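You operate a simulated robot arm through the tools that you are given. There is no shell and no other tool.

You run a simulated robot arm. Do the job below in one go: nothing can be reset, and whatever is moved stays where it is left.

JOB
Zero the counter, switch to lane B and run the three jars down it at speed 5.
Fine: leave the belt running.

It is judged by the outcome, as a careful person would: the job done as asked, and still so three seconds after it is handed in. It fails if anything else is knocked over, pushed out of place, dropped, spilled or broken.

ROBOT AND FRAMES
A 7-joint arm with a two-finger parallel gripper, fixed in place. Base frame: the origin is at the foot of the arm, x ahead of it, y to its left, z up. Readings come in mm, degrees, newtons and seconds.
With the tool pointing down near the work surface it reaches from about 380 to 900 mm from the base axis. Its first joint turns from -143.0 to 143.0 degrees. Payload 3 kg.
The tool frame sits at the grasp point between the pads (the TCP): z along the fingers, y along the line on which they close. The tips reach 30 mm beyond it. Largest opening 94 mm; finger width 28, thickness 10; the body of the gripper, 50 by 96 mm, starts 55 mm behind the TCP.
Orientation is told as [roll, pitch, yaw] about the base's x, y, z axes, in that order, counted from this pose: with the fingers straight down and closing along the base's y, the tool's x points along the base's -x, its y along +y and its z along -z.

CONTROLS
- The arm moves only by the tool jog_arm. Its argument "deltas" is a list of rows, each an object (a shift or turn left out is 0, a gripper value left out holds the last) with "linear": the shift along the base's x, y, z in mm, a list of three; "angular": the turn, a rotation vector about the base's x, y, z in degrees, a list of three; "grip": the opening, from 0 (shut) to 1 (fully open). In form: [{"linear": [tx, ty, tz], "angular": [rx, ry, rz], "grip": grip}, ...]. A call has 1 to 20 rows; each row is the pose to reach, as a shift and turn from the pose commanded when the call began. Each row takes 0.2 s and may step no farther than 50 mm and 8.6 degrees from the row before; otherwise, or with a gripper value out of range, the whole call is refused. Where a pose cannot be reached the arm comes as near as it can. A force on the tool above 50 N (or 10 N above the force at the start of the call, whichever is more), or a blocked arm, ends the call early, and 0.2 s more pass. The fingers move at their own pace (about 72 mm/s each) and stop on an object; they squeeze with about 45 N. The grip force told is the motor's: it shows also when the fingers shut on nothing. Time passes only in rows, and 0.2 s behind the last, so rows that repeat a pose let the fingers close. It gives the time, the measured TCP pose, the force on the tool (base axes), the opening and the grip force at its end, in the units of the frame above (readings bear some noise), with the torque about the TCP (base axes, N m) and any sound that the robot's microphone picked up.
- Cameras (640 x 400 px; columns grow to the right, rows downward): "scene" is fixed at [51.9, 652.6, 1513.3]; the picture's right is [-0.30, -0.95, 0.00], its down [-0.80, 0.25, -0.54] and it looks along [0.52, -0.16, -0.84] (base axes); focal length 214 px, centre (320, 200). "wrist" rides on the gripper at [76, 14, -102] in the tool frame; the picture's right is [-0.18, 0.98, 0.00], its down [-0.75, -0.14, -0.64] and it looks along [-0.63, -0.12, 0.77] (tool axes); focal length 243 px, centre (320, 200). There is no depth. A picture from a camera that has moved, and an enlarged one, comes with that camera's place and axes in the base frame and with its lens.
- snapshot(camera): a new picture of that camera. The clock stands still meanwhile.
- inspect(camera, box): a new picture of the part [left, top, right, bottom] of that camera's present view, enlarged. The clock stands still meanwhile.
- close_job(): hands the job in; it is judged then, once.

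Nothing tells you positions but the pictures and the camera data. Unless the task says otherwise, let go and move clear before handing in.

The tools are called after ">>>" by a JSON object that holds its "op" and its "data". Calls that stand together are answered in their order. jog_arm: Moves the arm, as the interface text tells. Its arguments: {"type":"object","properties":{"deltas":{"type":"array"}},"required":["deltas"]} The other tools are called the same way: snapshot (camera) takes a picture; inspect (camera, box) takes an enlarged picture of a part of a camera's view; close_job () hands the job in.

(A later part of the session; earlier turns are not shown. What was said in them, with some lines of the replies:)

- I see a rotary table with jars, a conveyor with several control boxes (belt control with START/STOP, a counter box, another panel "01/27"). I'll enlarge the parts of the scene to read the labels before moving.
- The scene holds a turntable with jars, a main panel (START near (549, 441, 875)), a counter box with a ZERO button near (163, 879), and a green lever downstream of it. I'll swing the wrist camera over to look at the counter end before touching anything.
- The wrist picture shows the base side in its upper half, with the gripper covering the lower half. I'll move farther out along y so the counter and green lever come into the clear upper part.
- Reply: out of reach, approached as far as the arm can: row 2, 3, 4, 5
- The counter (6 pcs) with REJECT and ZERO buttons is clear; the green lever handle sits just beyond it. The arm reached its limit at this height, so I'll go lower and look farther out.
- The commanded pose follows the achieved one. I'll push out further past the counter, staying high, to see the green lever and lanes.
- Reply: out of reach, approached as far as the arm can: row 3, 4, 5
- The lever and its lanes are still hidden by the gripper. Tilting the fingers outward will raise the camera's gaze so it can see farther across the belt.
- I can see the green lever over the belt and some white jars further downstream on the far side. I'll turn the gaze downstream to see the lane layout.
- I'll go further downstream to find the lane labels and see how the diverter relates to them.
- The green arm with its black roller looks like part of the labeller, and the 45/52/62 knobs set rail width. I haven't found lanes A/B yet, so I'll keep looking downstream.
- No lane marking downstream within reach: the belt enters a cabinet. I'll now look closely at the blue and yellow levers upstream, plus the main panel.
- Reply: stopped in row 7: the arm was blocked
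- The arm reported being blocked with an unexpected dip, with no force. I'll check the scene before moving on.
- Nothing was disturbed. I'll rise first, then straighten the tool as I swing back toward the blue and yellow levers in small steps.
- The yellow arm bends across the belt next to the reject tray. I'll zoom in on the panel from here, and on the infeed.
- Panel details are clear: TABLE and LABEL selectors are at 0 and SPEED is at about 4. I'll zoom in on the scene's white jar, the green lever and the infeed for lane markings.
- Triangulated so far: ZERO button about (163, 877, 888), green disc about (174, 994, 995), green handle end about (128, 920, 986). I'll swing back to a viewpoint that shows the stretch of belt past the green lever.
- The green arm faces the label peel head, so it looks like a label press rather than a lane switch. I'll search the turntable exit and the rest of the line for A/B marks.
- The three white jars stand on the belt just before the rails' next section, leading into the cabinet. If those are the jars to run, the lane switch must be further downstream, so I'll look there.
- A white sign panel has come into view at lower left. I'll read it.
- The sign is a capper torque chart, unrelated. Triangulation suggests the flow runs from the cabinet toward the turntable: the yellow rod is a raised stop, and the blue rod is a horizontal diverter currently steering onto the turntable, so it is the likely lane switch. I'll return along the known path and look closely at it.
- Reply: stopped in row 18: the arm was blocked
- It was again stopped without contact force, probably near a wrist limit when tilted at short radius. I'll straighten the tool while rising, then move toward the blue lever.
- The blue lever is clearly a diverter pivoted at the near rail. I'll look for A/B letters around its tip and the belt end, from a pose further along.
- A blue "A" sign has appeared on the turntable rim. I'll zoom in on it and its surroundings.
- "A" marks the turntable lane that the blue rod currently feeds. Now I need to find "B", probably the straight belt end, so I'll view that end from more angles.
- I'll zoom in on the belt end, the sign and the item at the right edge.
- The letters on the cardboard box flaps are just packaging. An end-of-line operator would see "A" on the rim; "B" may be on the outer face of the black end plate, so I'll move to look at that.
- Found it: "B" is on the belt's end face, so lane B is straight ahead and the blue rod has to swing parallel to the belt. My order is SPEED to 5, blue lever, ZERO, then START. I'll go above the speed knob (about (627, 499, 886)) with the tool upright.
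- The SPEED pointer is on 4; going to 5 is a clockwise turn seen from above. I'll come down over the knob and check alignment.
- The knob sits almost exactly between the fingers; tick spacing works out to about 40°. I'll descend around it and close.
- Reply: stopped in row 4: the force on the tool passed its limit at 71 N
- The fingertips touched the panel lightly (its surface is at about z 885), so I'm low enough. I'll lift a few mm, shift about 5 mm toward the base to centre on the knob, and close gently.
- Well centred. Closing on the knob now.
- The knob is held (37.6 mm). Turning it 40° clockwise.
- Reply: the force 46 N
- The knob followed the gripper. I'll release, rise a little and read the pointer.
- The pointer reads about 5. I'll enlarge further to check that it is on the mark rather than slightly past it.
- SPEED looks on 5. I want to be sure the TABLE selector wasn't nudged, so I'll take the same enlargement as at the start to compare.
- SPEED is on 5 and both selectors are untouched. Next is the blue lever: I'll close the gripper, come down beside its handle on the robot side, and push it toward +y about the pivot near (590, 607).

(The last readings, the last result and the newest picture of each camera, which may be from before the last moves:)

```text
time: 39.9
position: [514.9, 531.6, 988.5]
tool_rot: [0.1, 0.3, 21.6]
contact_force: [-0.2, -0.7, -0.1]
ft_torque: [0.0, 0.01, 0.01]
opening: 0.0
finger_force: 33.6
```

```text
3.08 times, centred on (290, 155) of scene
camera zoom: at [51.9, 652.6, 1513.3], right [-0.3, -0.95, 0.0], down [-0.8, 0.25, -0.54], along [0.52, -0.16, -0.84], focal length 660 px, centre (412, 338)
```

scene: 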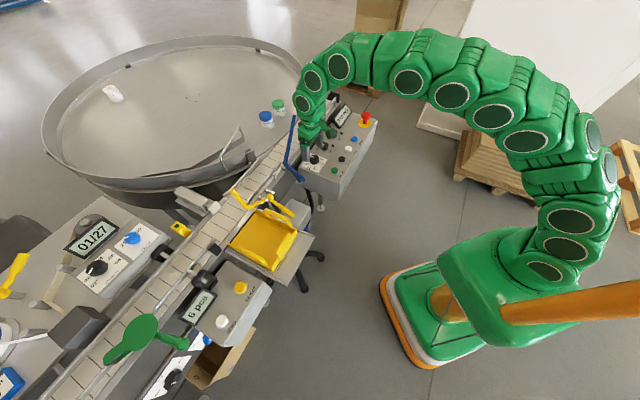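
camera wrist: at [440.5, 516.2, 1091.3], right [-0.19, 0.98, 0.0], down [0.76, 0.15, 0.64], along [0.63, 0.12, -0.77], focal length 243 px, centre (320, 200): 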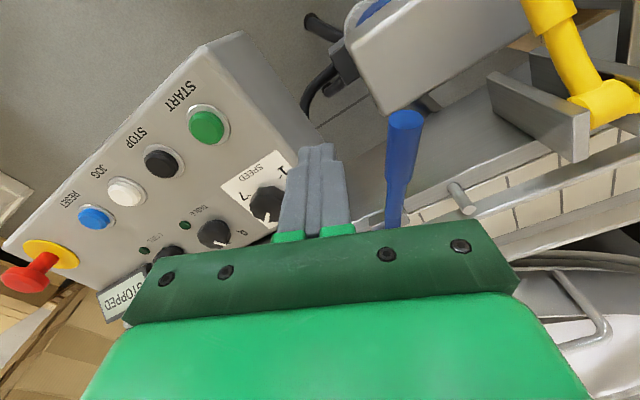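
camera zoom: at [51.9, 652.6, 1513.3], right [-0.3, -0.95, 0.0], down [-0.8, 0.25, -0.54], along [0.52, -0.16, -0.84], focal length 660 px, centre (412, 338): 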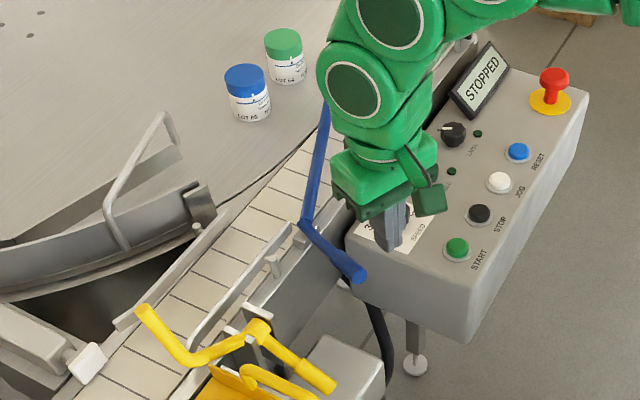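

The handle is where expected, to the right of the closed fingers. I'll lower alongside it and push gently in small steps.

>>> {"op": "jog_arm", "data": {"deltas": [{"linear": [0, 0, -16], "grip": 0}, {"linear": [0, 0, -32], "grip": 0}, {"linear": [-2, 10, -32], "grip": 0}, {"linear": [-4, 20, -32], "grip": 0}, {"linear": [-6, 27, -32], "grip": 0}, {"linear": [-9, 34, -32], "grip": 0}, {"linear": [-12, 41, -32], "grip": 0}, {"linear": [-14, 48, -32], "grip": 0}]}}

>>> {"op": "snapshot", "data": {"camera": "wrist"}}

>>> {"op": "inspect", "data": {"camera": "scene", "box": [220, 90, 360, 220]}}

```text
time: 41.7
position: [501.2, 577.8, 955.6]
tool_rot: [0.0, 0.3, 21.8]
contact_force: [-0.4, -0.6, 0.5]
ft_torque: [-0.02, -0.04, -0.03]
opening: 0.1
finger_force: 33.1
```

```text
taken
camera wrist: at [426.5, 563.5, 1058.2], right [-0.19, 0.98, 0.0], down [0.76, 0.15, 0.64], along [0.63, 0.12, -0.77], focal length 243 px, centre (320, 200)
```

wrist: 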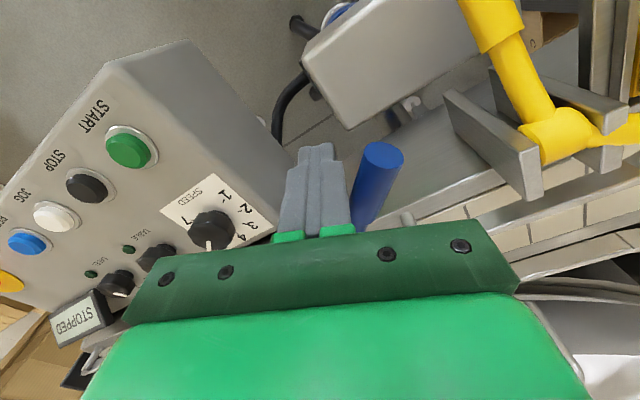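

```text
3.08 times, centred on (290, 155) of scene
camera zoom: at [51.9, 652.6, 1513.3], right [-0.3, -0.95, 0.0], down [-0.8, 0.25, -0.54], along [0.52, -0.16, -0.84], focal length 660 px, centre (412, 338)
```

zoom: 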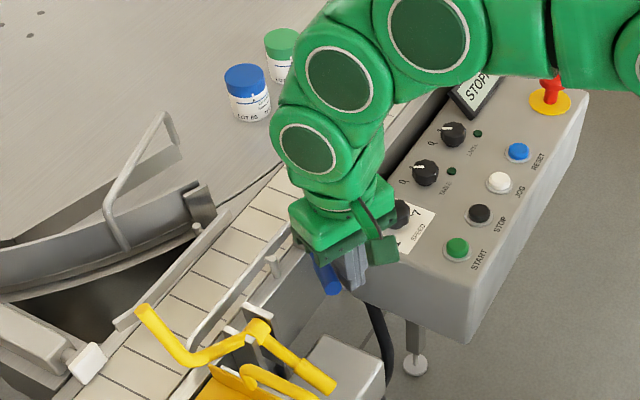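

The lever is rotating smoothly (about 17° so far). I'll push the remaining stretch.

>>> {"op": "jog_arm", "data": {"deltas": [{"linear": [-2, 6, 0], "grip": 0}, {"linear": [-4, 12, 0], "grip": 0}, {"linear": [-5, 18, 0], "grip": 0}, {"linear": [-5, 18, 0], "grip": 0}]}}

>>> {"op": "snapshot", "data": {"camera": "wrist"}}

>>> {"op": "jog_arm", "data": {"deltas": [{"linear": [3, -15, 0], "grip": 0}, {"linear": [6, -35, 20], "grip": 0}, {"linear": [6, -55, 60], "grip": 0}, {"linear": [6, -75, 100], "grip": 0.3}, {"linear": [6, -95, 140], "grip": 0.3}, {"linear": [6, -120, 160], "grip": 0.3}]}}

>>> {"op": "snapshot", "data": {"camera": "wrist"}}

>>> {"op": "inspect", "data": {"camera": "scene", "box": [220, 90, 360, 220]}}

```text
time: 42.5
position: [497.4, 592.7, 956.9]
tool_rot: [-0.2, 0.5, 21.5]
contact_force: [-7.8, -21.1, 6.9]
ft_torque: [0.11, -0.08, -0.02]
opening: 0.0
finger_force: 32.5
stopped in row 4: the force on the tool passed its limit at 55 N (the readings are from after the stop); the commanded pose is now the measured one
```

```text
taken
camera wrist: at [422.9, 578.5, 1059.6], right [-0.19, 0.98, -0.01], down [0.76, 0.15, 0.64], along [0.63, 0.12, -0.77], focal length 243 px, centre (320, 200)
```

wrist: 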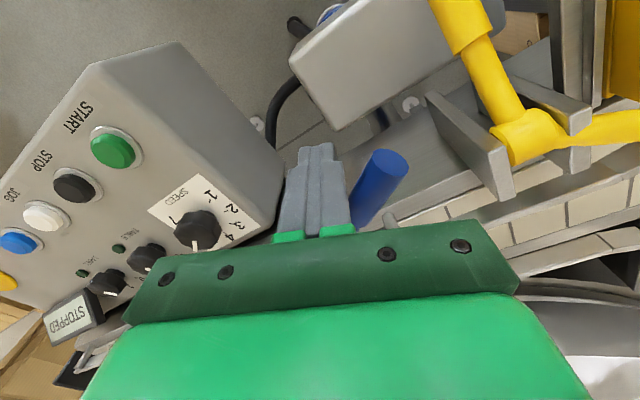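

```text
time: 43.9
position: [503.2, 473.1, 1115.9]
tool_rot: [-0.1, 0.5, 21.4]
contact_force: [-0.2, 0.4, 0.7]
ft_torque: [0.0, -0.02, 0.01]
opening: 28.2
finger_force: 0.0
```

```text
taken
camera wrist: at [428.5, 459.0, 1218.2], right [-0.19, 0.98, 0.0], down [0.76, 0.15, 0.64], along [0.62, 0.12, -0.77], focal length 243 px, centre (320, 200)
```

wrist: 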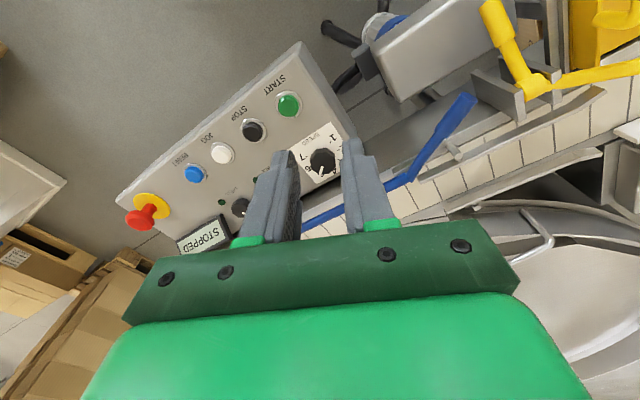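

```text
3.08 times, centred on (290, 155) of scene
camera zoom: at [51.9, 652.6, 1513.3], right [-0.3, -0.95, 0.0], down [-0.8, 0.25, -0.54], along [0.52, -0.16, -0.84], focal length 660 px, centre (412, 338)
```

zoom: 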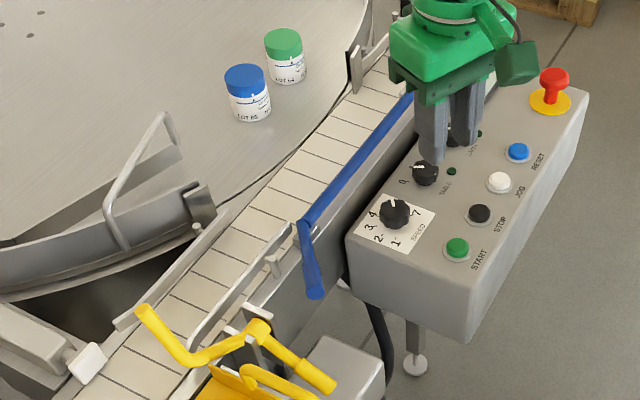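

The lever met its stop and the blue rod now lies parallel to the belt's near side: lane B is open. Next is the ZERO button on the counter at about (163, 877, 888); I'll go there high with the gripper closed and a slight outward tilt for reach.

>>> {"op": "jog_arm", "data": {"deltas": [{"linear": [-32, 30, 0], "angular": [1.1, -0.9, 5.3], "grip": 0}, {"linear": [-64, 60, 0], "angular": [2.2, -1.8, 10.6], "grip": 0}, {"linear": [-96, 89, 0], "angular": [3.3, -2.7, 15.9], "grip": 0}, {"linear": [-128, 119, 0], "angular": [4.4, -3.6, 21.2], "grip": 0}, {"linear": [-160, 149, -5], "angular": [5.5, -4.5, 26.5], "grip": 0}, {"linear": [-192, 178, -10], "angular": [6.6, -5.5, 31.7], "grip": 0}, {"linear": [-225, 208, -20], "angular": [7.7, -6.4, 37], "grip": 0}, {"linear": [-257, 238, -30], "angular": [8.8, -7.3, 42.3], "grip": 0}, {"linear": [-289, 268, -40], "angular": [9.9, -8.2, 47.6], "grip": 0}, {"linear": [-321, 297, -50], "angular": [11, -9.1, 52.9], "grip": 0}, {"linear": [-345, 320, -56], "angular": [12.1, -10, 58.2], "grip": 0}]}}

>>> {"op": "snapshot", "data": {"camera": "wrist"}}

>>> {"op": "inspect", "data": {"camera": "wrist", "box": [240, 70, 440, 220]}}

```text
time: 46.3
position: [157.7, 792.8, 1060.8]
tool_rot: [-0.3, -14.6, 80.2]
contact_force: [0.3, -0.7, 0.1]
ft_torque: [0.0, 0.02, 0.03]
opening: 0.2
finger_force: 33.1
```

```text
taken
camera wrist: at [127.1, 697.7, 1139.8], right [-0.94, 0.35, 0.04], down [0.23, 0.53, 0.81], along [0.26, 0.77, -0.58], focal length 243 px, centre (320, 200)
```

wrist: 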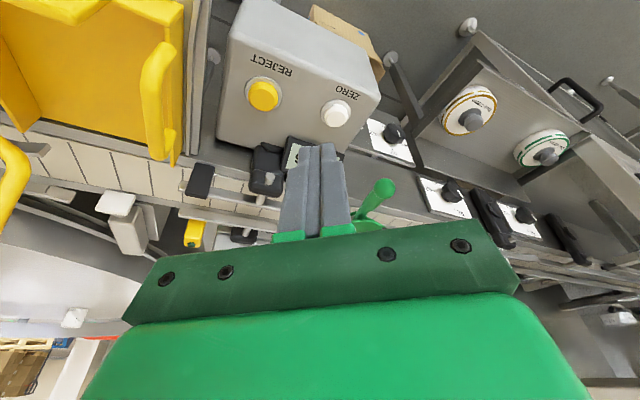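

```text
2.67 times, centred on (340, 145) of wrist
camera zoom: at [127.1, 697.7, 1139.8], right [-0.94, 0.35, 0.04], down [0.23, 0.53, 0.81], along [0.26, 0.77, -0.58], focal length 647 px, centre (267, 347)
```

zoom: 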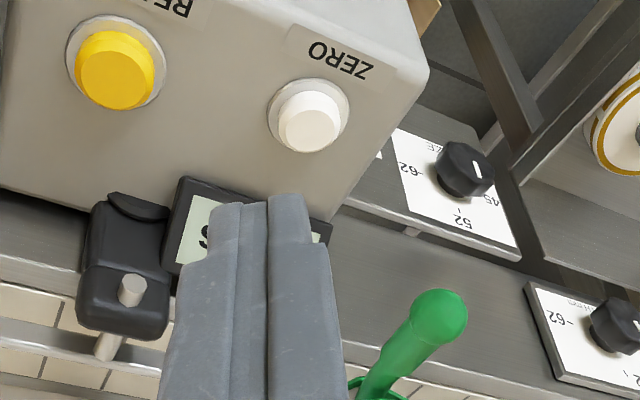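

The ZERO button shows clearly, with the display just beyond it. I'll hover low above the button, aiming the contact edge slightly toward the base to stay clear of the display.

>>> {"op": "jog_arm", "data": {"deltas": [{"linear": [1, 25, -30], "grip": 0}, {"linear": [2, 50, -60], "grip": 0}, {"linear": [3, 70, -85], "grip": 0}, {"linear": [3.8, 81, -105], "grip": 0}]}}

>>> {"op": "snapshot", "data": {"camera": "wrist"}}

>>> {"op": "inspect", "data": {"camera": "wrist", "box": [240, 70, 440, 220]}}

>>> {"op": "inspect", "data": {"camera": "scene", "box": [160, 260, 300, 380]}}

```text
time: 47.3
position: [161.9, 874.2, 956.6]
tool_rot: [-0.4, -14.8, 80.1]
contact_force: [0.1, 0.1, -0.4]
ft_torque: [0.0, 0.0, 0.0]
opening: 0.0
finger_force: 33.3
```

```text
taken
camera wrist: at [130.9, 778.2, 1036.0], right [-0.94, 0.35, 0.04], down [0.23, 0.53, 0.81], along [0.26, 0.77, -0.58], focal length 243 px, centre (320, 200)
```

wrist: 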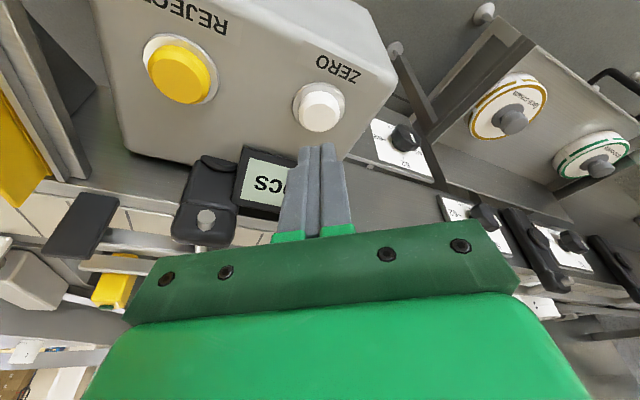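

```text
2.67 times, centred on (340, 145) of wrist
camera zoom: at [130.9, 778.2, 1036.0], right [-0.94, 0.35, 0.04], down [0.23, 0.53, 0.81], along [0.26, 0.77, -0.58], focal length 647 px, centre (267, 347)
```

zoom: 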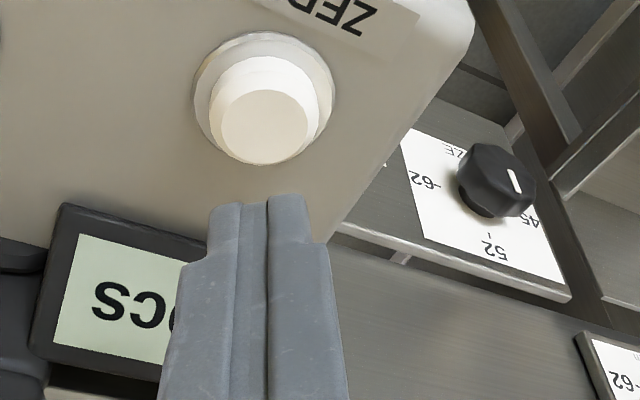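

```text
3.33 times, centred on (230, 320) of scene
camera zoom: at [51.9, 652.6, 1513.3], right [-0.3, -0.95, 0.0], down [-0.8, 0.25, -0.54], along [0.52, -0.16, -0.84], focal length 715 px, centre (620, -200)
```

zoom: 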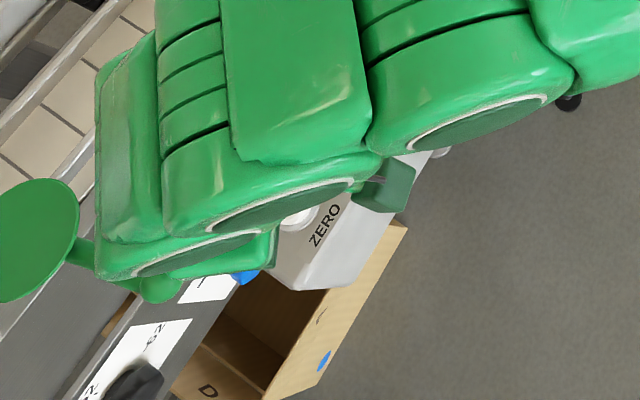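

The button's top is at about (160, 870, 900) and my contact edge is right above it. Pressing down in small steps, then lifting.

>>> {"op": "jog_arm", "data": {"deltas": [{"linear": [0, 0, -12], "grip": 0}, {"linear": [0, 0, -20], "grip": 0}, {"linear": [0, 0, -24], "grip": 0}, {"linear": [0, 0, -27], "grip": 0}, {"linear": [0, 0, -30], "grip": 0}, {"linear": [0, 0, -30], "grip": 0}]}}

>>> {"op": "inspect", "data": {"camera": "wrist", "box": [200, 70, 440, 250]}}

```text
time: 48.7
position: [162.4, 874.7, 925.3]
tool_rot: [-0.1, -14.6, 80.1]
contact_force: [-0.2, 1.3, 3.0]
ft_torque: [0.03, 0.05, 0.0]
opening: 0.0
finger_force: 33.0
heard: click
```

```text
2.22 times, centred on (320, 160) of wrist
camera zoom: at [131.3, 778.4, 1004.7], right [-0.94, 0.35, 0.04], down [0.23, 0.54, 0.81], along [0.26, 0.77, -0.58], focal length 539 px, centre (320, 289)
```

zoom: 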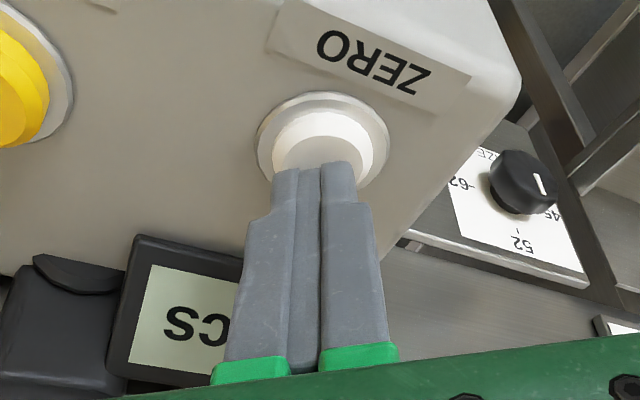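

A click was heard. I'll lift off and read the counter.

>>> {"op": "jog_arm", "data": {"deltas": [{"linear": [0, 0, 15], "grip": 0}, {"linear": [0, -5, 50], "grip": 0}, {"linear": [0, -35, 80], "grip": 0}, {"linear": [10, -70, 100], "grip": 0}, {"linear": [20, -105, 115], "grip": 0}, {"linear": [30, -135, 130], "grip": 0}]}}

>>> {"op": "snapshot", "data": {"camera": "wrist"}}

>>> {"op": "inspect", "data": {"camera": "scene", "box": [140, 240, 300, 400]}}

```text
time: 50.1
position: [192.4, 737.4, 1056.0]
tool_rot: [-0.2, -14.6, 80.1]
contact_force: [-0.8, -0.4, -1.2]
ft_torque: [-0.03, -0.06, -0.01]
opening: 0.0
finger_force: 32.9
```

```text
taken
camera wrist: at [160.8, 640.8, 1135.6], right [-0.94, 0.35, 0.04], down [0.23, 0.54, 0.81], along [0.26, 0.77, -0.58], focal length 243 px, centre (320, 200)
```

wrist: 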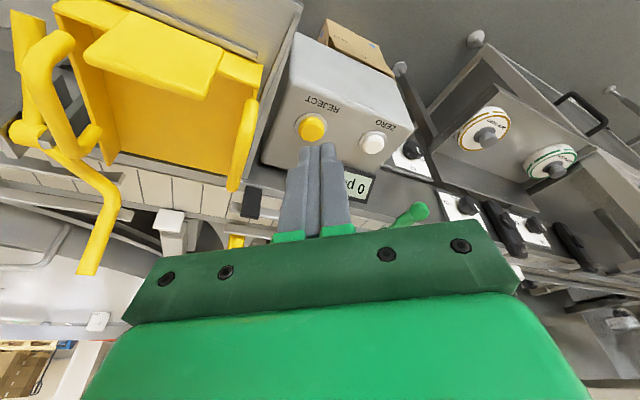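

```text
2.50 times, centred on (220, 320) of scene
camera zoom: at [51.9, 652.6, 1513.3], right [-0.3, -0.95, 0.0], down [-0.8, 0.25, -0.54], along [0.52, -0.16, -0.84], focal length 536 px, centre (570, -100)
```

zoom: 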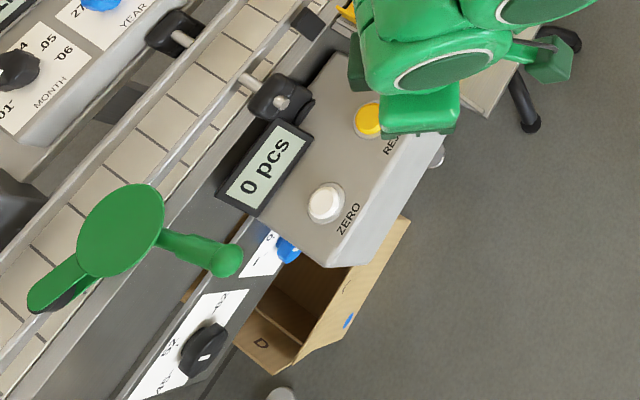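

The counter reads 0 pcs. The yellow rod is up and the green arm is clear of the lane, so the belt path is free. Now I'll move above START, about (538, 438, 900).

>>> {"op": "jog_arm", "data": {"deltas": [{"linear": [31, -27, 10], "angular": [-1.2, 0.7, -4.1], "grip": 0}, {"linear": [63, -55, 20], "angular": [-2.3, 1.5, -8.2], "grip": 0}, {"linear": [94, -82, 30], "angular": [-3.5, 2.2, -12.3], "grip": 0}, {"linear": [126, -109, 30], "angular": [-4.6, 2.9, -16.4], "grip": 0}, {"linear": [157, -137, 30], "angular": [-5.8, 3.7, -20.5], "grip": 0}, {"linear": [189, -164, 30], "angular": [-6.9, 4.4, -24.6], "grip": 0}, {"linear": [220, -192, 30], "angular": [-8.1, 5.2, -28.7], "grip": 0}, {"linear": [252, -219, 20], "angular": [-9.2, 5.9, -32.8], "grip": 0}, {"linear": [283, -246, 0], "angular": [-10.4, 6.6, -36.9], "grip": 0}, {"linear": [315, -274, -20], "angular": [-11.5, 7.4, -41], "grip": 0}, {"linear": [346, -301, -56], "angular": [-12.7, 8.1, -45.1], "grip": 0}]}}

>>> {"op": "snapshot", "data": {"camera": "wrist"}}

>>> {"op": "inspect", "data": {"camera": "wrist", "box": [240, 70, 400, 190]}}

>>> {"op": "snapshot", "data": {"camera": "scene"}}

```text
refused: row 11 steps farther than a row can; nothing moved
```

```text
taken
camera wrist: at [160.8, 640.8, 1135.6], right [-0.94, 0.35, 0.04], down [0.23, 0.54, 0.81], along [0.26, 0.77, -0.58], focal length 243 px, centre (320, 200)
```

wrist: 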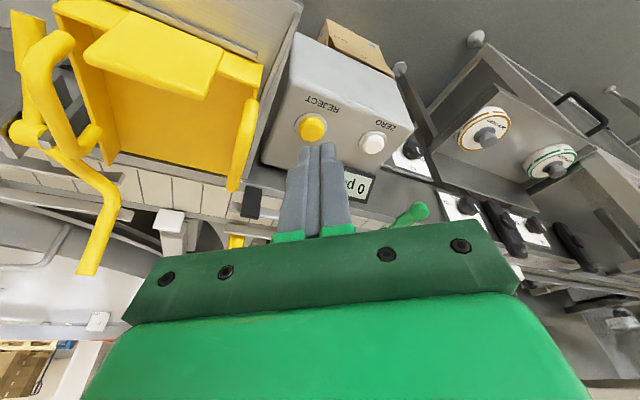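

```text
3.33 times, centred on (320, 130) of wrist
camera zoom: at [160.8, 640.8, 1135.6], right [-0.94, 0.35, 0.04], down [0.23, 0.54, 0.81], along [0.26, 0.77, -0.58], focal length 809 px, centre (320, 433)
```

zoom: 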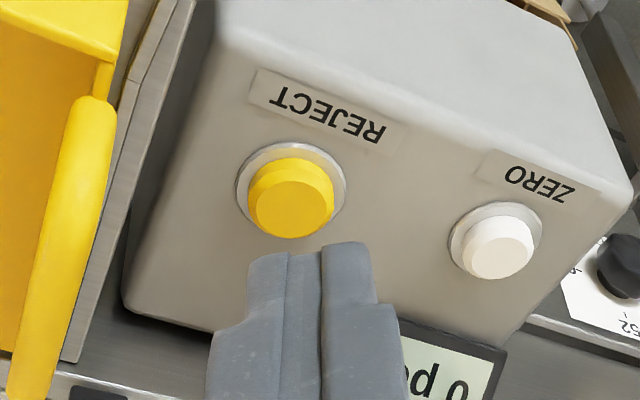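

```text
taken
```

scene: 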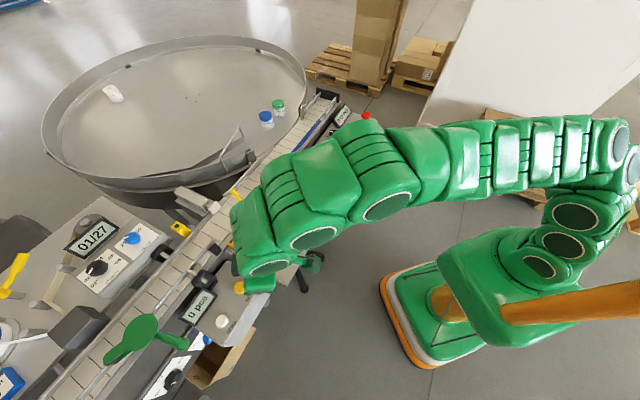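

The call was refused because the last row stepped too far. I'll resend it with an even descent.

>>> {"op": "jog_arm", "data": {"deltas": [{"linear": [31, -27, 10], "angular": [-1.2, 0.7, -4.1], "grip": 0}, {"linear": [63, -55, 20], "angular": [-2.3, 1.5, -8.2], "grip": 0}, {"linear": [94, -82, 20], "angular": [-3.5, 2.2, -12.3], "grip": 0}, {"linear": [126, -109, 20], "angular": [-4.6, 2.9, -16.4], "grip": 0}, {"linear": [157, -137, 20], "angular": [-5.8, 3.7, -20.5], "grip": 0}, {"linear": [189, -164, 20], "angular": [-6.9, 4.4, -24.6], "grip": 0}, {"linear": [220, -192, 15], "angular": [-8.1, 5.2, -28.7], "grip": 0}, {"linear": [252, -219, 5], "angular": [-9.2, 5.9, -32.8], "grip": 0}, {"linear": [283, -246, -10], "angular": [-10.4, 6.6, -36.9], "grip": 0}, {"linear": [315, -274, -25], "angular": [-11.5, 7.4, -41], "grip": 0}, {"linear": [346, -301, -40], "angular": [-12.7, 8.1, -45.1], "grip": 0}, {"linear": [346, -301, -56], "angular": [-12.7, 8.1, -45.1], "grip": 0}]}}

>>> {"op": "snapshot", "data": {"camera": "wrist"}}

>>> {"op": "inspect", "data": {"camera": "wrist", "box": [240, 70, 400, 190]}}

```text
time: 52.7
position: [537.8, 438.2, 998.3]
tool_rot: [-0.3, 0.1, 34.7]
contact_force: [-0.1, -0.7, 0.0]
ft_torque: [0.02, 0.02, -0.01]
opening: 0.2
finger_force: 32.8
```

```text
taken
camera wrist: at [468.6, 406.8, 1100.7], right [-0.41, 0.91, -0.01], down [0.7, 0.32, 0.64], along [0.59, 0.26, -0.77], focal length 243 px, centre (320, 200)
```

wrist: 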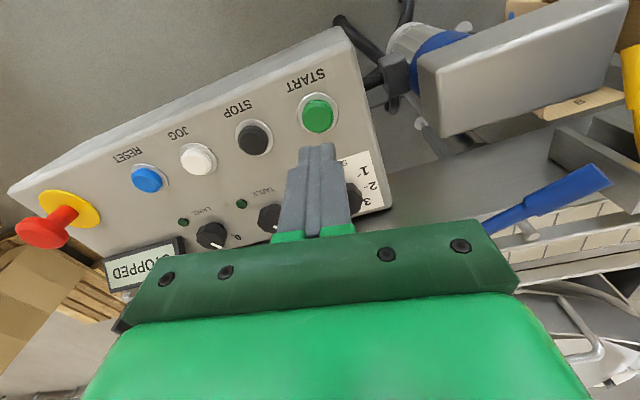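

```text
3.33 times, centred on (320, 130) of wrist
camera zoom: at [468.6, 406.8, 1100.7], right [-0.41, 0.91, -0.01], down [0.7, 0.32, 0.64], along [0.59, 0.26, -0.77], focal length 809 px, centre (320, 433)
```

zoom: 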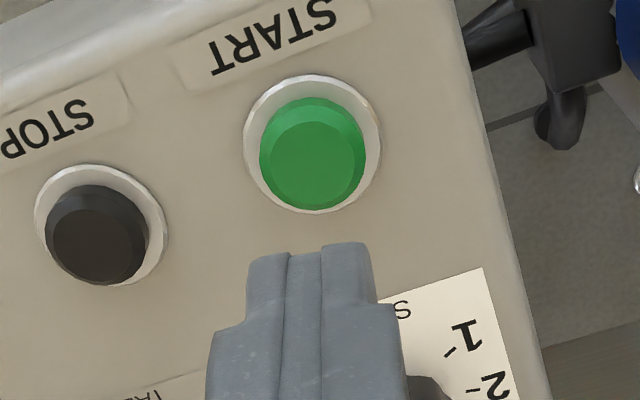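

START is directly under the fingertips. Pressing it.

>>> {"op": "jog_arm", "data": {"deltas": [{"linear": [2, -1, -30], "grip": 0}, {"linear": [2, -1, -55], "grip": 0}, {"linear": [2, -1, -64], "grip": 0}, {"linear": [2, -1, -69], "grip": 0}, {"linear": [2, -1, -72], "grip": 0}, {"linear": [2, -1, -74], "grip": 0}]}}

>>> {"op": "inspect", "data": {"camera": "wrist", "box": [100, 70, 400, 270]}}

```text
time: 54.1
position: [540.7, 437.1, 924.6]
tool_rot: [-0.3, 0.1, 34.7]
contact_force: [0.0, -0.7, 2.1]
ft_torque: [0.0, -0.04, 0.0]
opening: 0.4
finger_force: 32.9
```

```text
2.00 times, centred on (250, 170) of wrist
camera zoom: at [470.6, 405.9, 1026.5], right [-0.41, 0.91, -0.01], down [0.7, 0.32, 0.64], along [0.59, 0.26, -0.77], focal length 485 px, centre (460, 260)
```

zoom: 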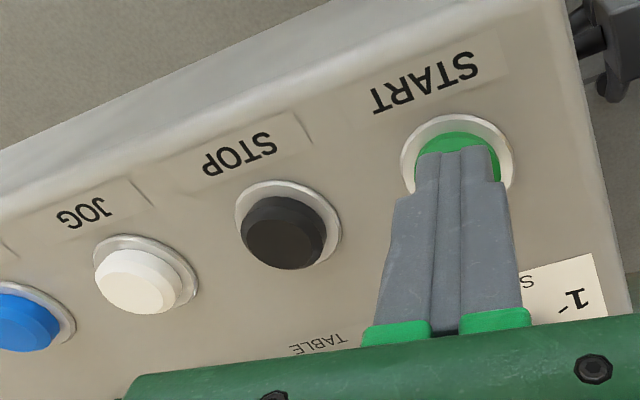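

Contact has begun (2 N) but no click yet. I'll press a few millimetres deeper.

>>> {"op": "jog_arm", "data": {"deltas": [{"linear": [0, 0, -2], "grip": 0}, {"linear": [0, 0, -4], "grip": 0}, {"linear": [0, 0, -4], "grip": 0}]}}

>>> {"op": "snapshot", "data": {"camera": "wrist"}}

```text
time: 54.9
position: [540.9, 437.2, 920.6]
tool_rot: [-0.3, 0.1, 34.7]
contact_force: [-0.4, 1.7, 3.8]
ft_torque: [0.05, -0.01, 0.03]
opening: 0.0
finger_force: 33.1
heard: click
```

```text
taken
camera wrist: at [470.2, 405.7, 1023.2], right [-0.41, 0.91, 0.0], down [0.7, 0.32, 0.64], along [0.59, 0.26, -0.77], focal length 243 px, centre (320, 200)
```

wrist: 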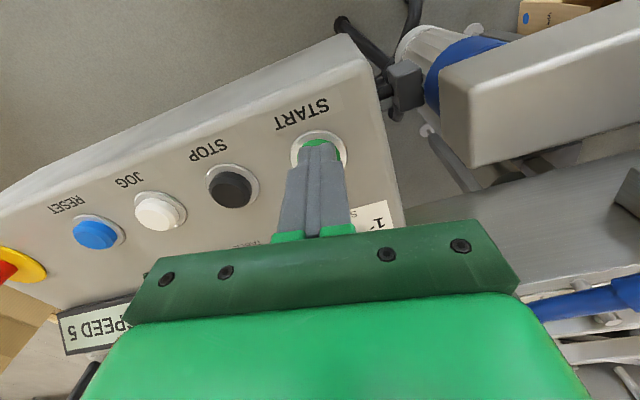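

A click, and the display reads "SPEED 5": the belt is running. I'll lift clear and watch the jars.

>>> {"op": "jog_arm", "data": {"deltas": [{"linear": [0, 0, 15], "grip": 0}, {"linear": [0, 0, 55], "grip": 0}, {"linear": [-5, -15, 100], "grip": 0}, {"linear": [-15, -50, 140], "grip": 0}, {"linear": [-25, -85, 175], "grip": 0}, {"linear": [-30, -120, 205], "grip": 0}, {"linear": [-35, -145, 230], "grip": 0}]}}

>>> {"op": "snapshot", "data": {"camera": "scene"}}

>>> {"op": "snapshot", "data": {"camera": "wrist"}}

```text
refused: row 4 steps farther than a row can; nothing moved
```

```text
taken
```

scene: 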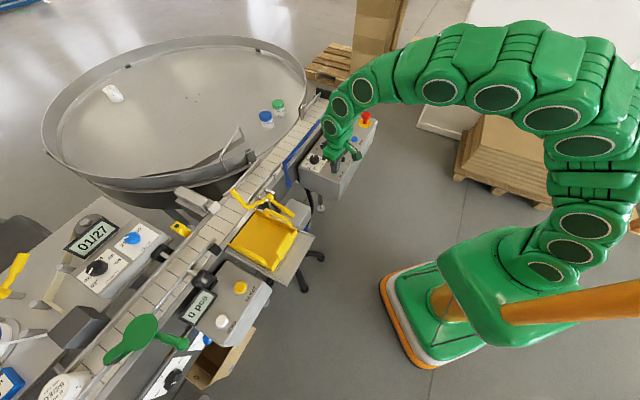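

```text
taken
camera wrist: at [470.2, 405.7, 1023.2], right [-0.41, 0.91, 0.0], down [0.7, 0.32, 0.64], along [0.59, 0.26, -0.77], focal length 243 px, centre (320, 200)
```

wrist: 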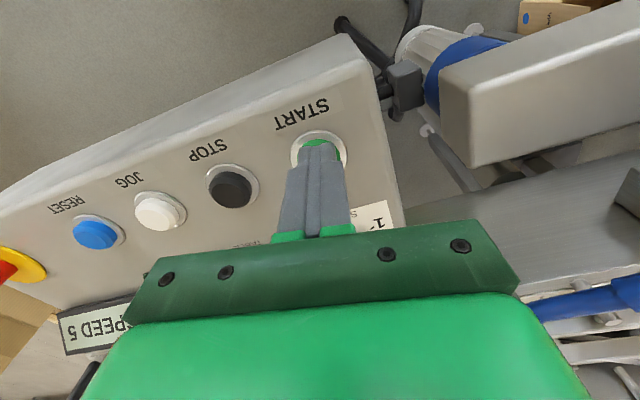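

Flow direction is confirmed: the first jar is coming into view toward the labeller. The lift was refused for its step size, so I'll resend it with smaller steps.

>>> {"op": "jog_arm", "data": {"deltas": [{"linear": [0, 0, 15], "grip": 0}, {"linear": [0, 0, 50], "grip": 0}, {"linear": [-3, -10, 90], "grip": 0}]}}

>>> {"op": "snapshot", "data": {"camera": "scene"}}

>>> {"op": "inspect", "data": {"camera": "scene", "box": [20, 260, 260, 400]}}

```text
time: 55.7
position: [539.3, 427.6, 1010.7]
tool_rot: [-0.4, 0.1, 34.7]
contact_force: [0.5, 0.4, -0.2]
ft_torque: [-0.01, -0.04, 0.01]
opening: 0.0
finger_force: 33.0
```

```text
taken
```

scene: 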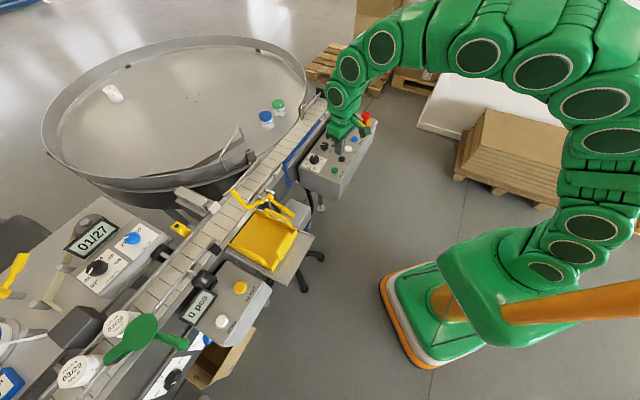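

```text
2.67 times, centred on (140, 330) of scene
camera zoom: at [51.9, 652.6, 1513.3], right [-0.3, -0.95, 0.0], down [-0.8, 0.25, -0.54], along [0.52, -0.16, -0.84], focal length 572 px, centre (800, -147)
```

zoom: 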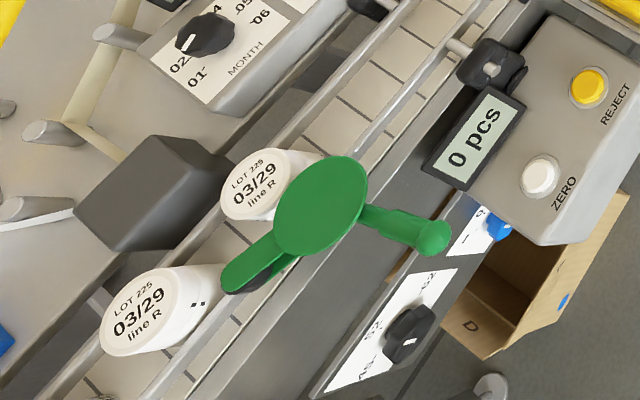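

The first jar has passed the green arm without trouble. I'll keep lifting clear and watching in short steps.

>>> {"op": "jog_arm", "data": {"deltas": [{"linear": [-8, -25, 35], "grip": 0}, {"linear": [-16, -50, 65], "grip": 0}, {"linear": [-24, -80, 95], "grip": 0}]}}

>>> {"op": "snapshot", "data": {"camera": "scene"}}

```text
time: 56.5
position: [516.0, 348.1, 1108.0]
tool_rot: [-0.2, 0.0, 34.7]
contact_force: [0.4, 0.2, 1.4]
ft_torque: [0.01, 0.0, 0.01]
opening: 0.0
finger_force: 32.8
```

```text
taken
```

scene: 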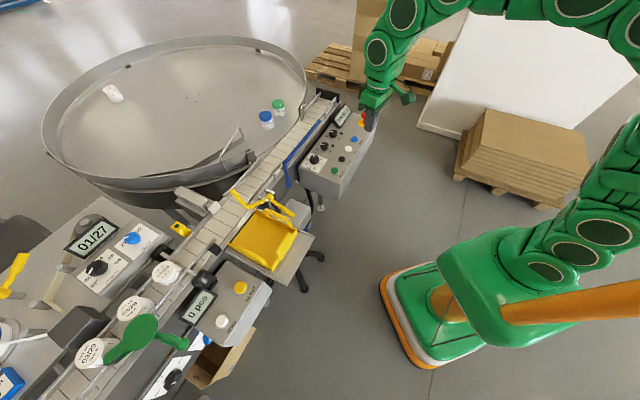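

All three jars are moving upright in a row. The arm is clear of the panel, so I'll hold here and keep watching.

>>> {"op": "jog_arm", "data": {"deltas": [{"linear": [-8, -25, 25], "grip": 0}, {"linear": [-16, -40, 50], "grip": 0}, {"linear": [-24, -50, 75], "grip": 0}]}}

>>> {"op": "snapshot", "data": {"camera": "scene"}}

>>> {"op": "inspect", "data": {"camera": "scene", "box": [120, 180, 320, 330]}}

```text
time: 57.3
position: [489.6, 296.7, 1182.3]
tool_rot: [-0.3, 0.2, 34.7]
contact_force: [-1.0, -0.2, -0.2]
ft_torque: [0.05, 0.01, 0.02]
opening: 0.1
finger_force: 32.8
```

```text
taken
```

scene: 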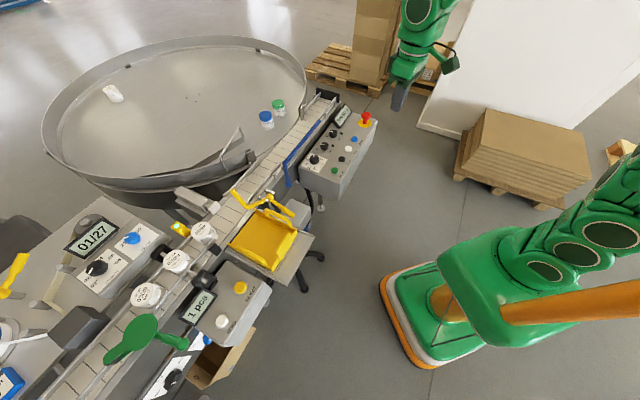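

```text
2.67 times, centred on (220, 255) of scene
camera zoom: at [51.9, 652.6, 1513.3], right [-0.3, -0.95, 0.0], down [-0.8, 0.25, -0.54], along [0.52, -0.16, -0.84], focal length 572 px, centre (587, 53)
```

zoom: 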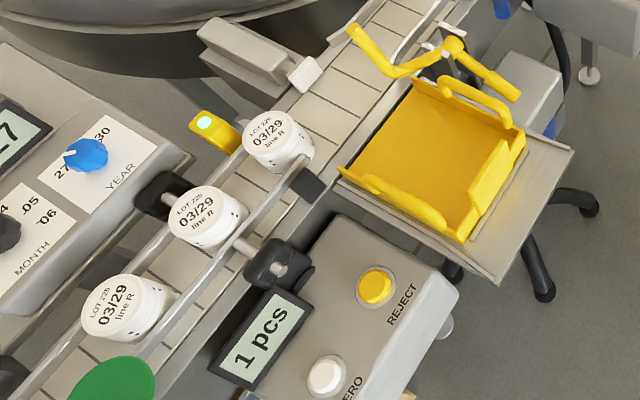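

The counter has reached 1 as the first jar passes the sensor. I'll keep watching.

>>> {"op": "jog_arm", "data": {"deltas": [{"grip": 0}, {"grip": 0}, {"grip": 0}, {"grip": 0}]}}

>>> {"op": "snapshot", "data": {"camera": "scene"}}

>>> {"op": "inspect", "data": {"camera": "scene", "box": [170, 130, 350, 280]}}

```text
time: 58.3
position: [491.8, 297.1, 1183.1]
tool_rot: [-0.3, 0.2, 34.8]
contact_force: [0.1, -0.8, 0.4]
ft_torque: [0.03, -0.01, -0.04]
opening: 0.1
finger_force: 32.8
```

```text
taken
```

scene: 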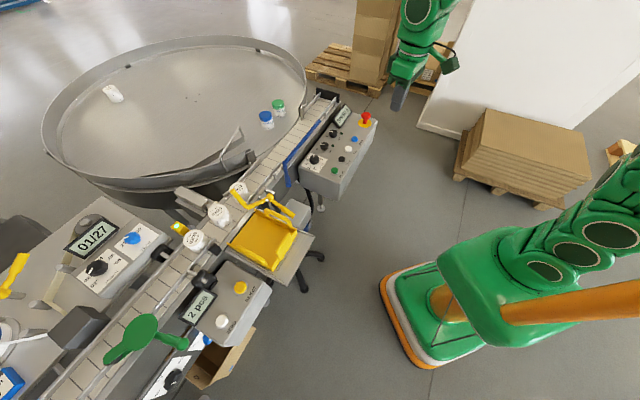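

```text
2.67 times, centred on (260, 205) of scene
camera zoom: at [51.9, 652.6, 1513.3], right [-0.3, -0.95, 0.0], down [-0.8, 0.25, -0.54], along [0.52, -0.16, -0.84], focal length 572 px, centre (480, 187)
```

zoom: 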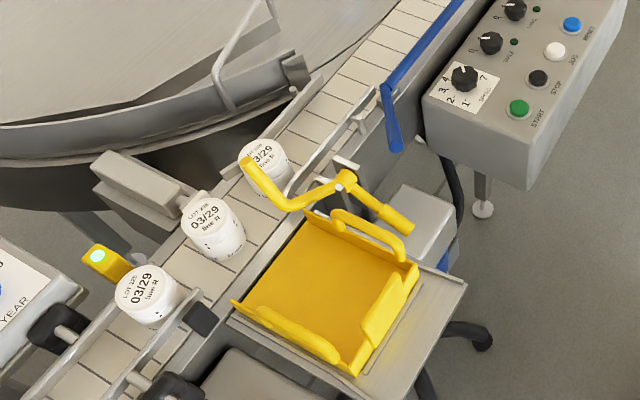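

The counter is at 2 with the third jar at the sensor, and the first jar is passing the raised yellow rod. I'll keep watching.

>>> {"op": "jog_arm", "data": {"deltas": [{"grip": 0}, {"grip": 0}, {"grip": 0}, {"grip": 0}, {"grip": 0}]}}

>>> {"op": "inspect", "data": {"camera": "scene", "box": [190, 80, 370, 240]}}

>>> {"op": "inspect", "data": {"camera": "scene", "box": [140, 240, 300, 380]}}

```text
time: 59.5
position: [490.9, 295.8, 1181.8]
tool_rot: [-0.3, 0.1, 34.7]
contact_force: [-0.2, 0.2, -0.1]
ft_torque: [0.01, -0.05, 0.02]
opening: 0.0
finger_force: 33.3
```

```text
2.50 times, centred on (280, 160) of scene
camera zoom: at [51.9, 652.6, 1513.3], right [-0.3, -0.95, 0.0], down [-0.8, 0.25, -0.54], along [0.52, -0.16, -0.84], focal length 536 px, centre (420, 300)
```

zoom: 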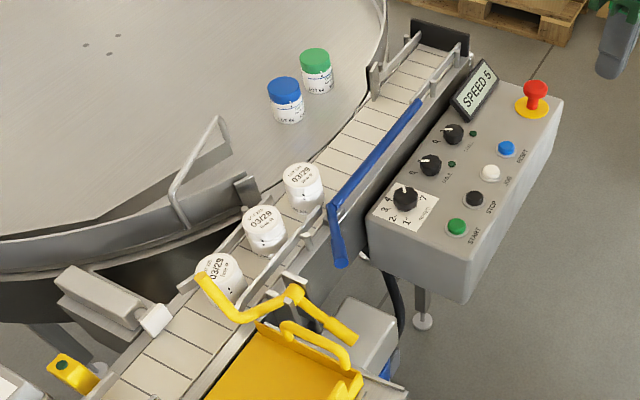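

```text
2.86 times, centred on (220, 310) of scene
camera zoom: at [51.9, 652.6, 1513.3], right [-0.3, -0.95, 0.0], down [-0.8, 0.25, -0.54], along [0.52, -0.16, -0.84], focal length 613 px, centre (606, -114)
```

zoom: 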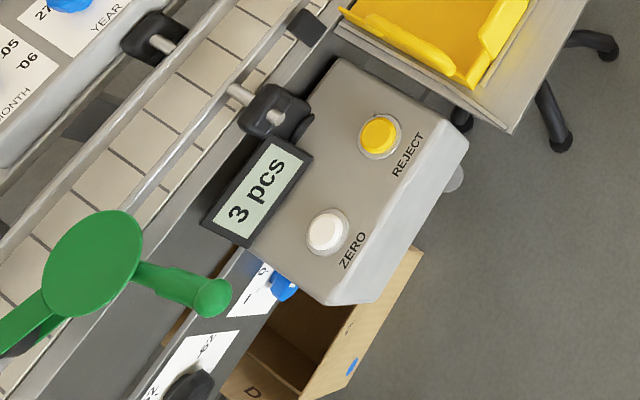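

The counter shows 3 pcs and the jars are entering the straight section beside the blue rod. I'll wait for them to reach the end of lane B.

>>> {"op": "jog_arm", "data": {"deltas": [{"grip": 0}, {"grip": 0}, {"grip": 0}, {"grip": 0}, {"grip": 0}, {"grip": 0}, {"grip": 0}, {"grip": 0}]}}

>>> {"op": "inspect", "data": {"camera": "scene", "box": [220, 70, 380, 200]}}

>>> {"op": "jog_arm", "data": {"deltas": [{"grip": 0}, {"grip": 0}, {"grip": 0}, {"grip": 0}, {"grip": 0}, {"grip": 0}, {"grip": 0}, {"grip": 0}, {"grip": 0}, {"grip": 0}]}}

>>> {"op": "inspect", "data": {"camera": "scene", "box": [220, 70, 380, 200]}}

>>> {"op": "snapshot", "data": {"camera": "scene"}}

```text
time: 61.3
position: [490.8, 296.3, 1182.2]
tool_rot: [-0.2, 0.1, 34.7]
contact_force: [0.0, -0.1, 0.0]
ft_torque: [0.01, 0.01, -0.02]
opening: 0.1
finger_force: 33.2
```

```text
3.08 times, centred on (300, 135) of scene
camera zoom: at [51.9, 652.6, 1513.3], right [-0.3, -0.95, 0.0], down [-0.8, 0.25, -0.54], along [0.52, -0.16, -0.84], focal length 660 px, centre (382, 400)
```

zoom: 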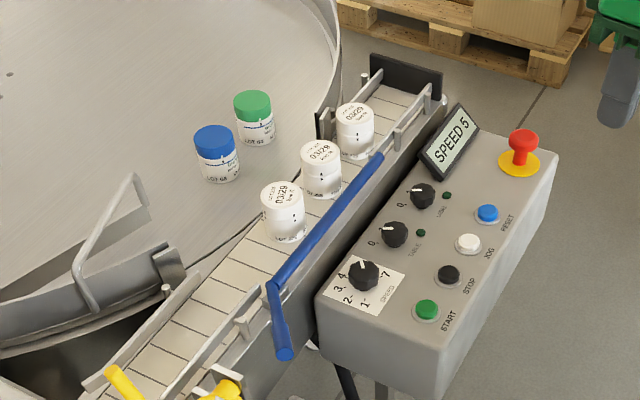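

```text
time: 63.5
position: [491.9, 296.8, 1181.9]
tool_rot: [-0.3, 0.0, 34.7]
contact_force: [0.7, -0.3, 0.4]
ft_torque: [0.01, 0.02, 0.01]
opening: 0.3
finger_force: 33.0
```

```text
3.08 times, centred on (300, 135) of scene
camera zoom: at [51.9, 652.6, 1513.3], right [-0.3, -0.95, 0.0], down [-0.8, 0.25, -0.54], along [0.52, -0.16, -0.84], focal length 660 px, centre (382, 400)
```

zoom: 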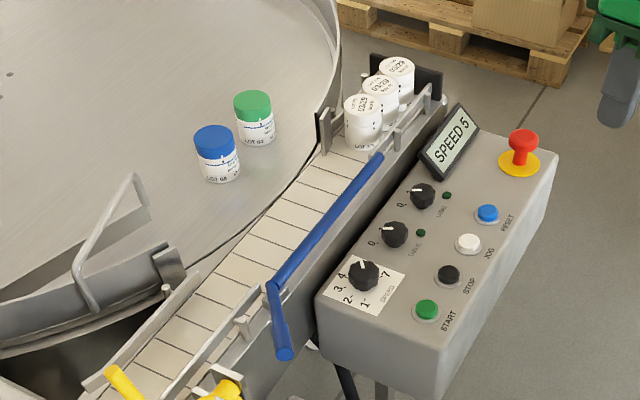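

```text
taken
```

scene: 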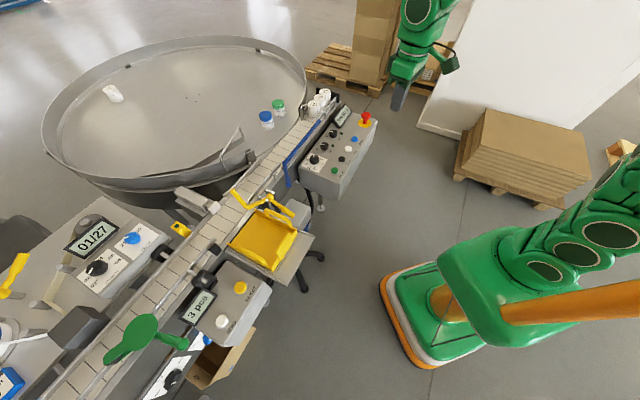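

All three jars stand against the end stop of lane B; the display shows SPEED 5 and the counter 3 pcs. I'll wait a few seconds more to make sure it stays stable with the belt running.

>>> {"op": "jog_arm", "data": {"deltas": [{"grip": 0}, {"grip": 0}, {"grip": 0}, {"grip": 0}, {"grip": 0}, {"grip": 0}, {"grip": 0}, {"grip": 0}, {"grip": 0}, {"grip": 0}, {"grip": 0}, {"grip": 0}, {"grip": 0}, {"grip": 0}, {"grip": 0}, {"grip": 0}, {"grip": 0}, {"grip": 0}]}}

>>> {"op": "inspect", "data": {"camera": "scene", "box": [220, 70, 380, 200]}}

>>> {"op": "inspect", "data": {"camera": "scene", "box": [140, 240, 300, 380]}}

```text
time: 67.3
position: [489.4, 298.0, 1182.8]
tool_rot: [-0.3, 0.1, 34.7]
contact_force: [0.3, 0.1, 0.6]
ft_torque: [-0.01, -0.01, 0.01]
opening: 0.0
finger_force: 33.1
```

```text
3.08 times, centred on (300, 135) of scene
camera zoom: at [51.9, 652.6, 1513.3], right [-0.3, -0.95, 0.0], down [-0.8, 0.25, -0.54], along [0.52, -0.16, -0.84], focal length 660 px, centre (382, 400)
```

zoom: 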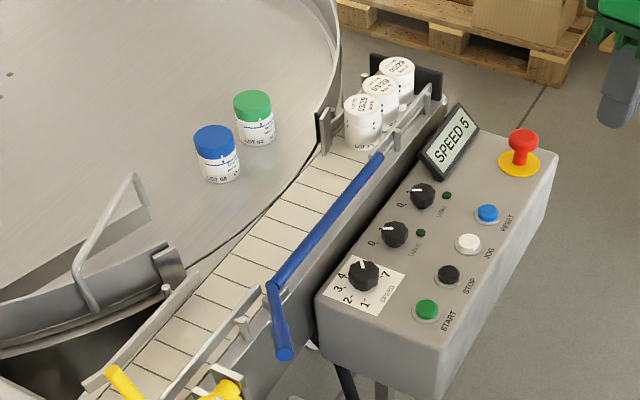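

```text
2.86 times, centred on (220, 310) of scene
camera zoom: at [51.9, 652.6, 1513.3], right [-0.3, -0.95, 0.0], down [-0.8, 0.25, -0.54], along [0.52, -0.16, -0.84], focal length 613 px, centre (606, -114)
```

zoom: 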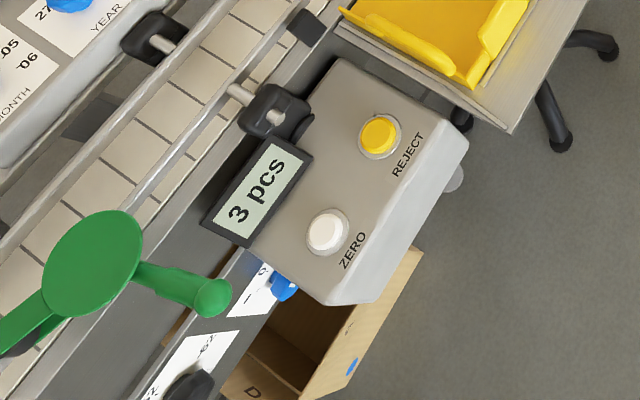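

Everything is stable: three jars upright in lane B, belt running at SPEED 5, counter at 3 since zeroing, and the arm well clear. Handing in.

>>> {"op": "close_job", "data": {}}

```text
The job is handed in.
```

The job is done and handed in. The counter was zeroed, the line switched to lane B, and the three jars run down it at speed 5 with the belt left running.

- **Counter:** I pressed ZERO and it went from 6 pcs to 0. It read 3 pcs once the jars had passed, which matches the run.
- **Lane:** The blue lever had been steering jars to lane A, the turntable. I swung it to its stop, so the belt now runs straight to the end marked B.
- **Speed:** The dial was on 4. I turned it to 5, and the panel display read "SPEED 5" once the belt started.
- **Jars:** I took "the three jars" to be the three white ones (LOT 225) already on the belt. They are standing upright against the end stop of lane B. The jars on the turntable were left alone.

While reaching for the speed dial, the fingertips touched the panel at about 71 N. I saw no damage there, and the TABLE and LABEL switches are still at 0.

A few seconds before I handed in, the jars, display and counter were unchanged and the arm was clear.
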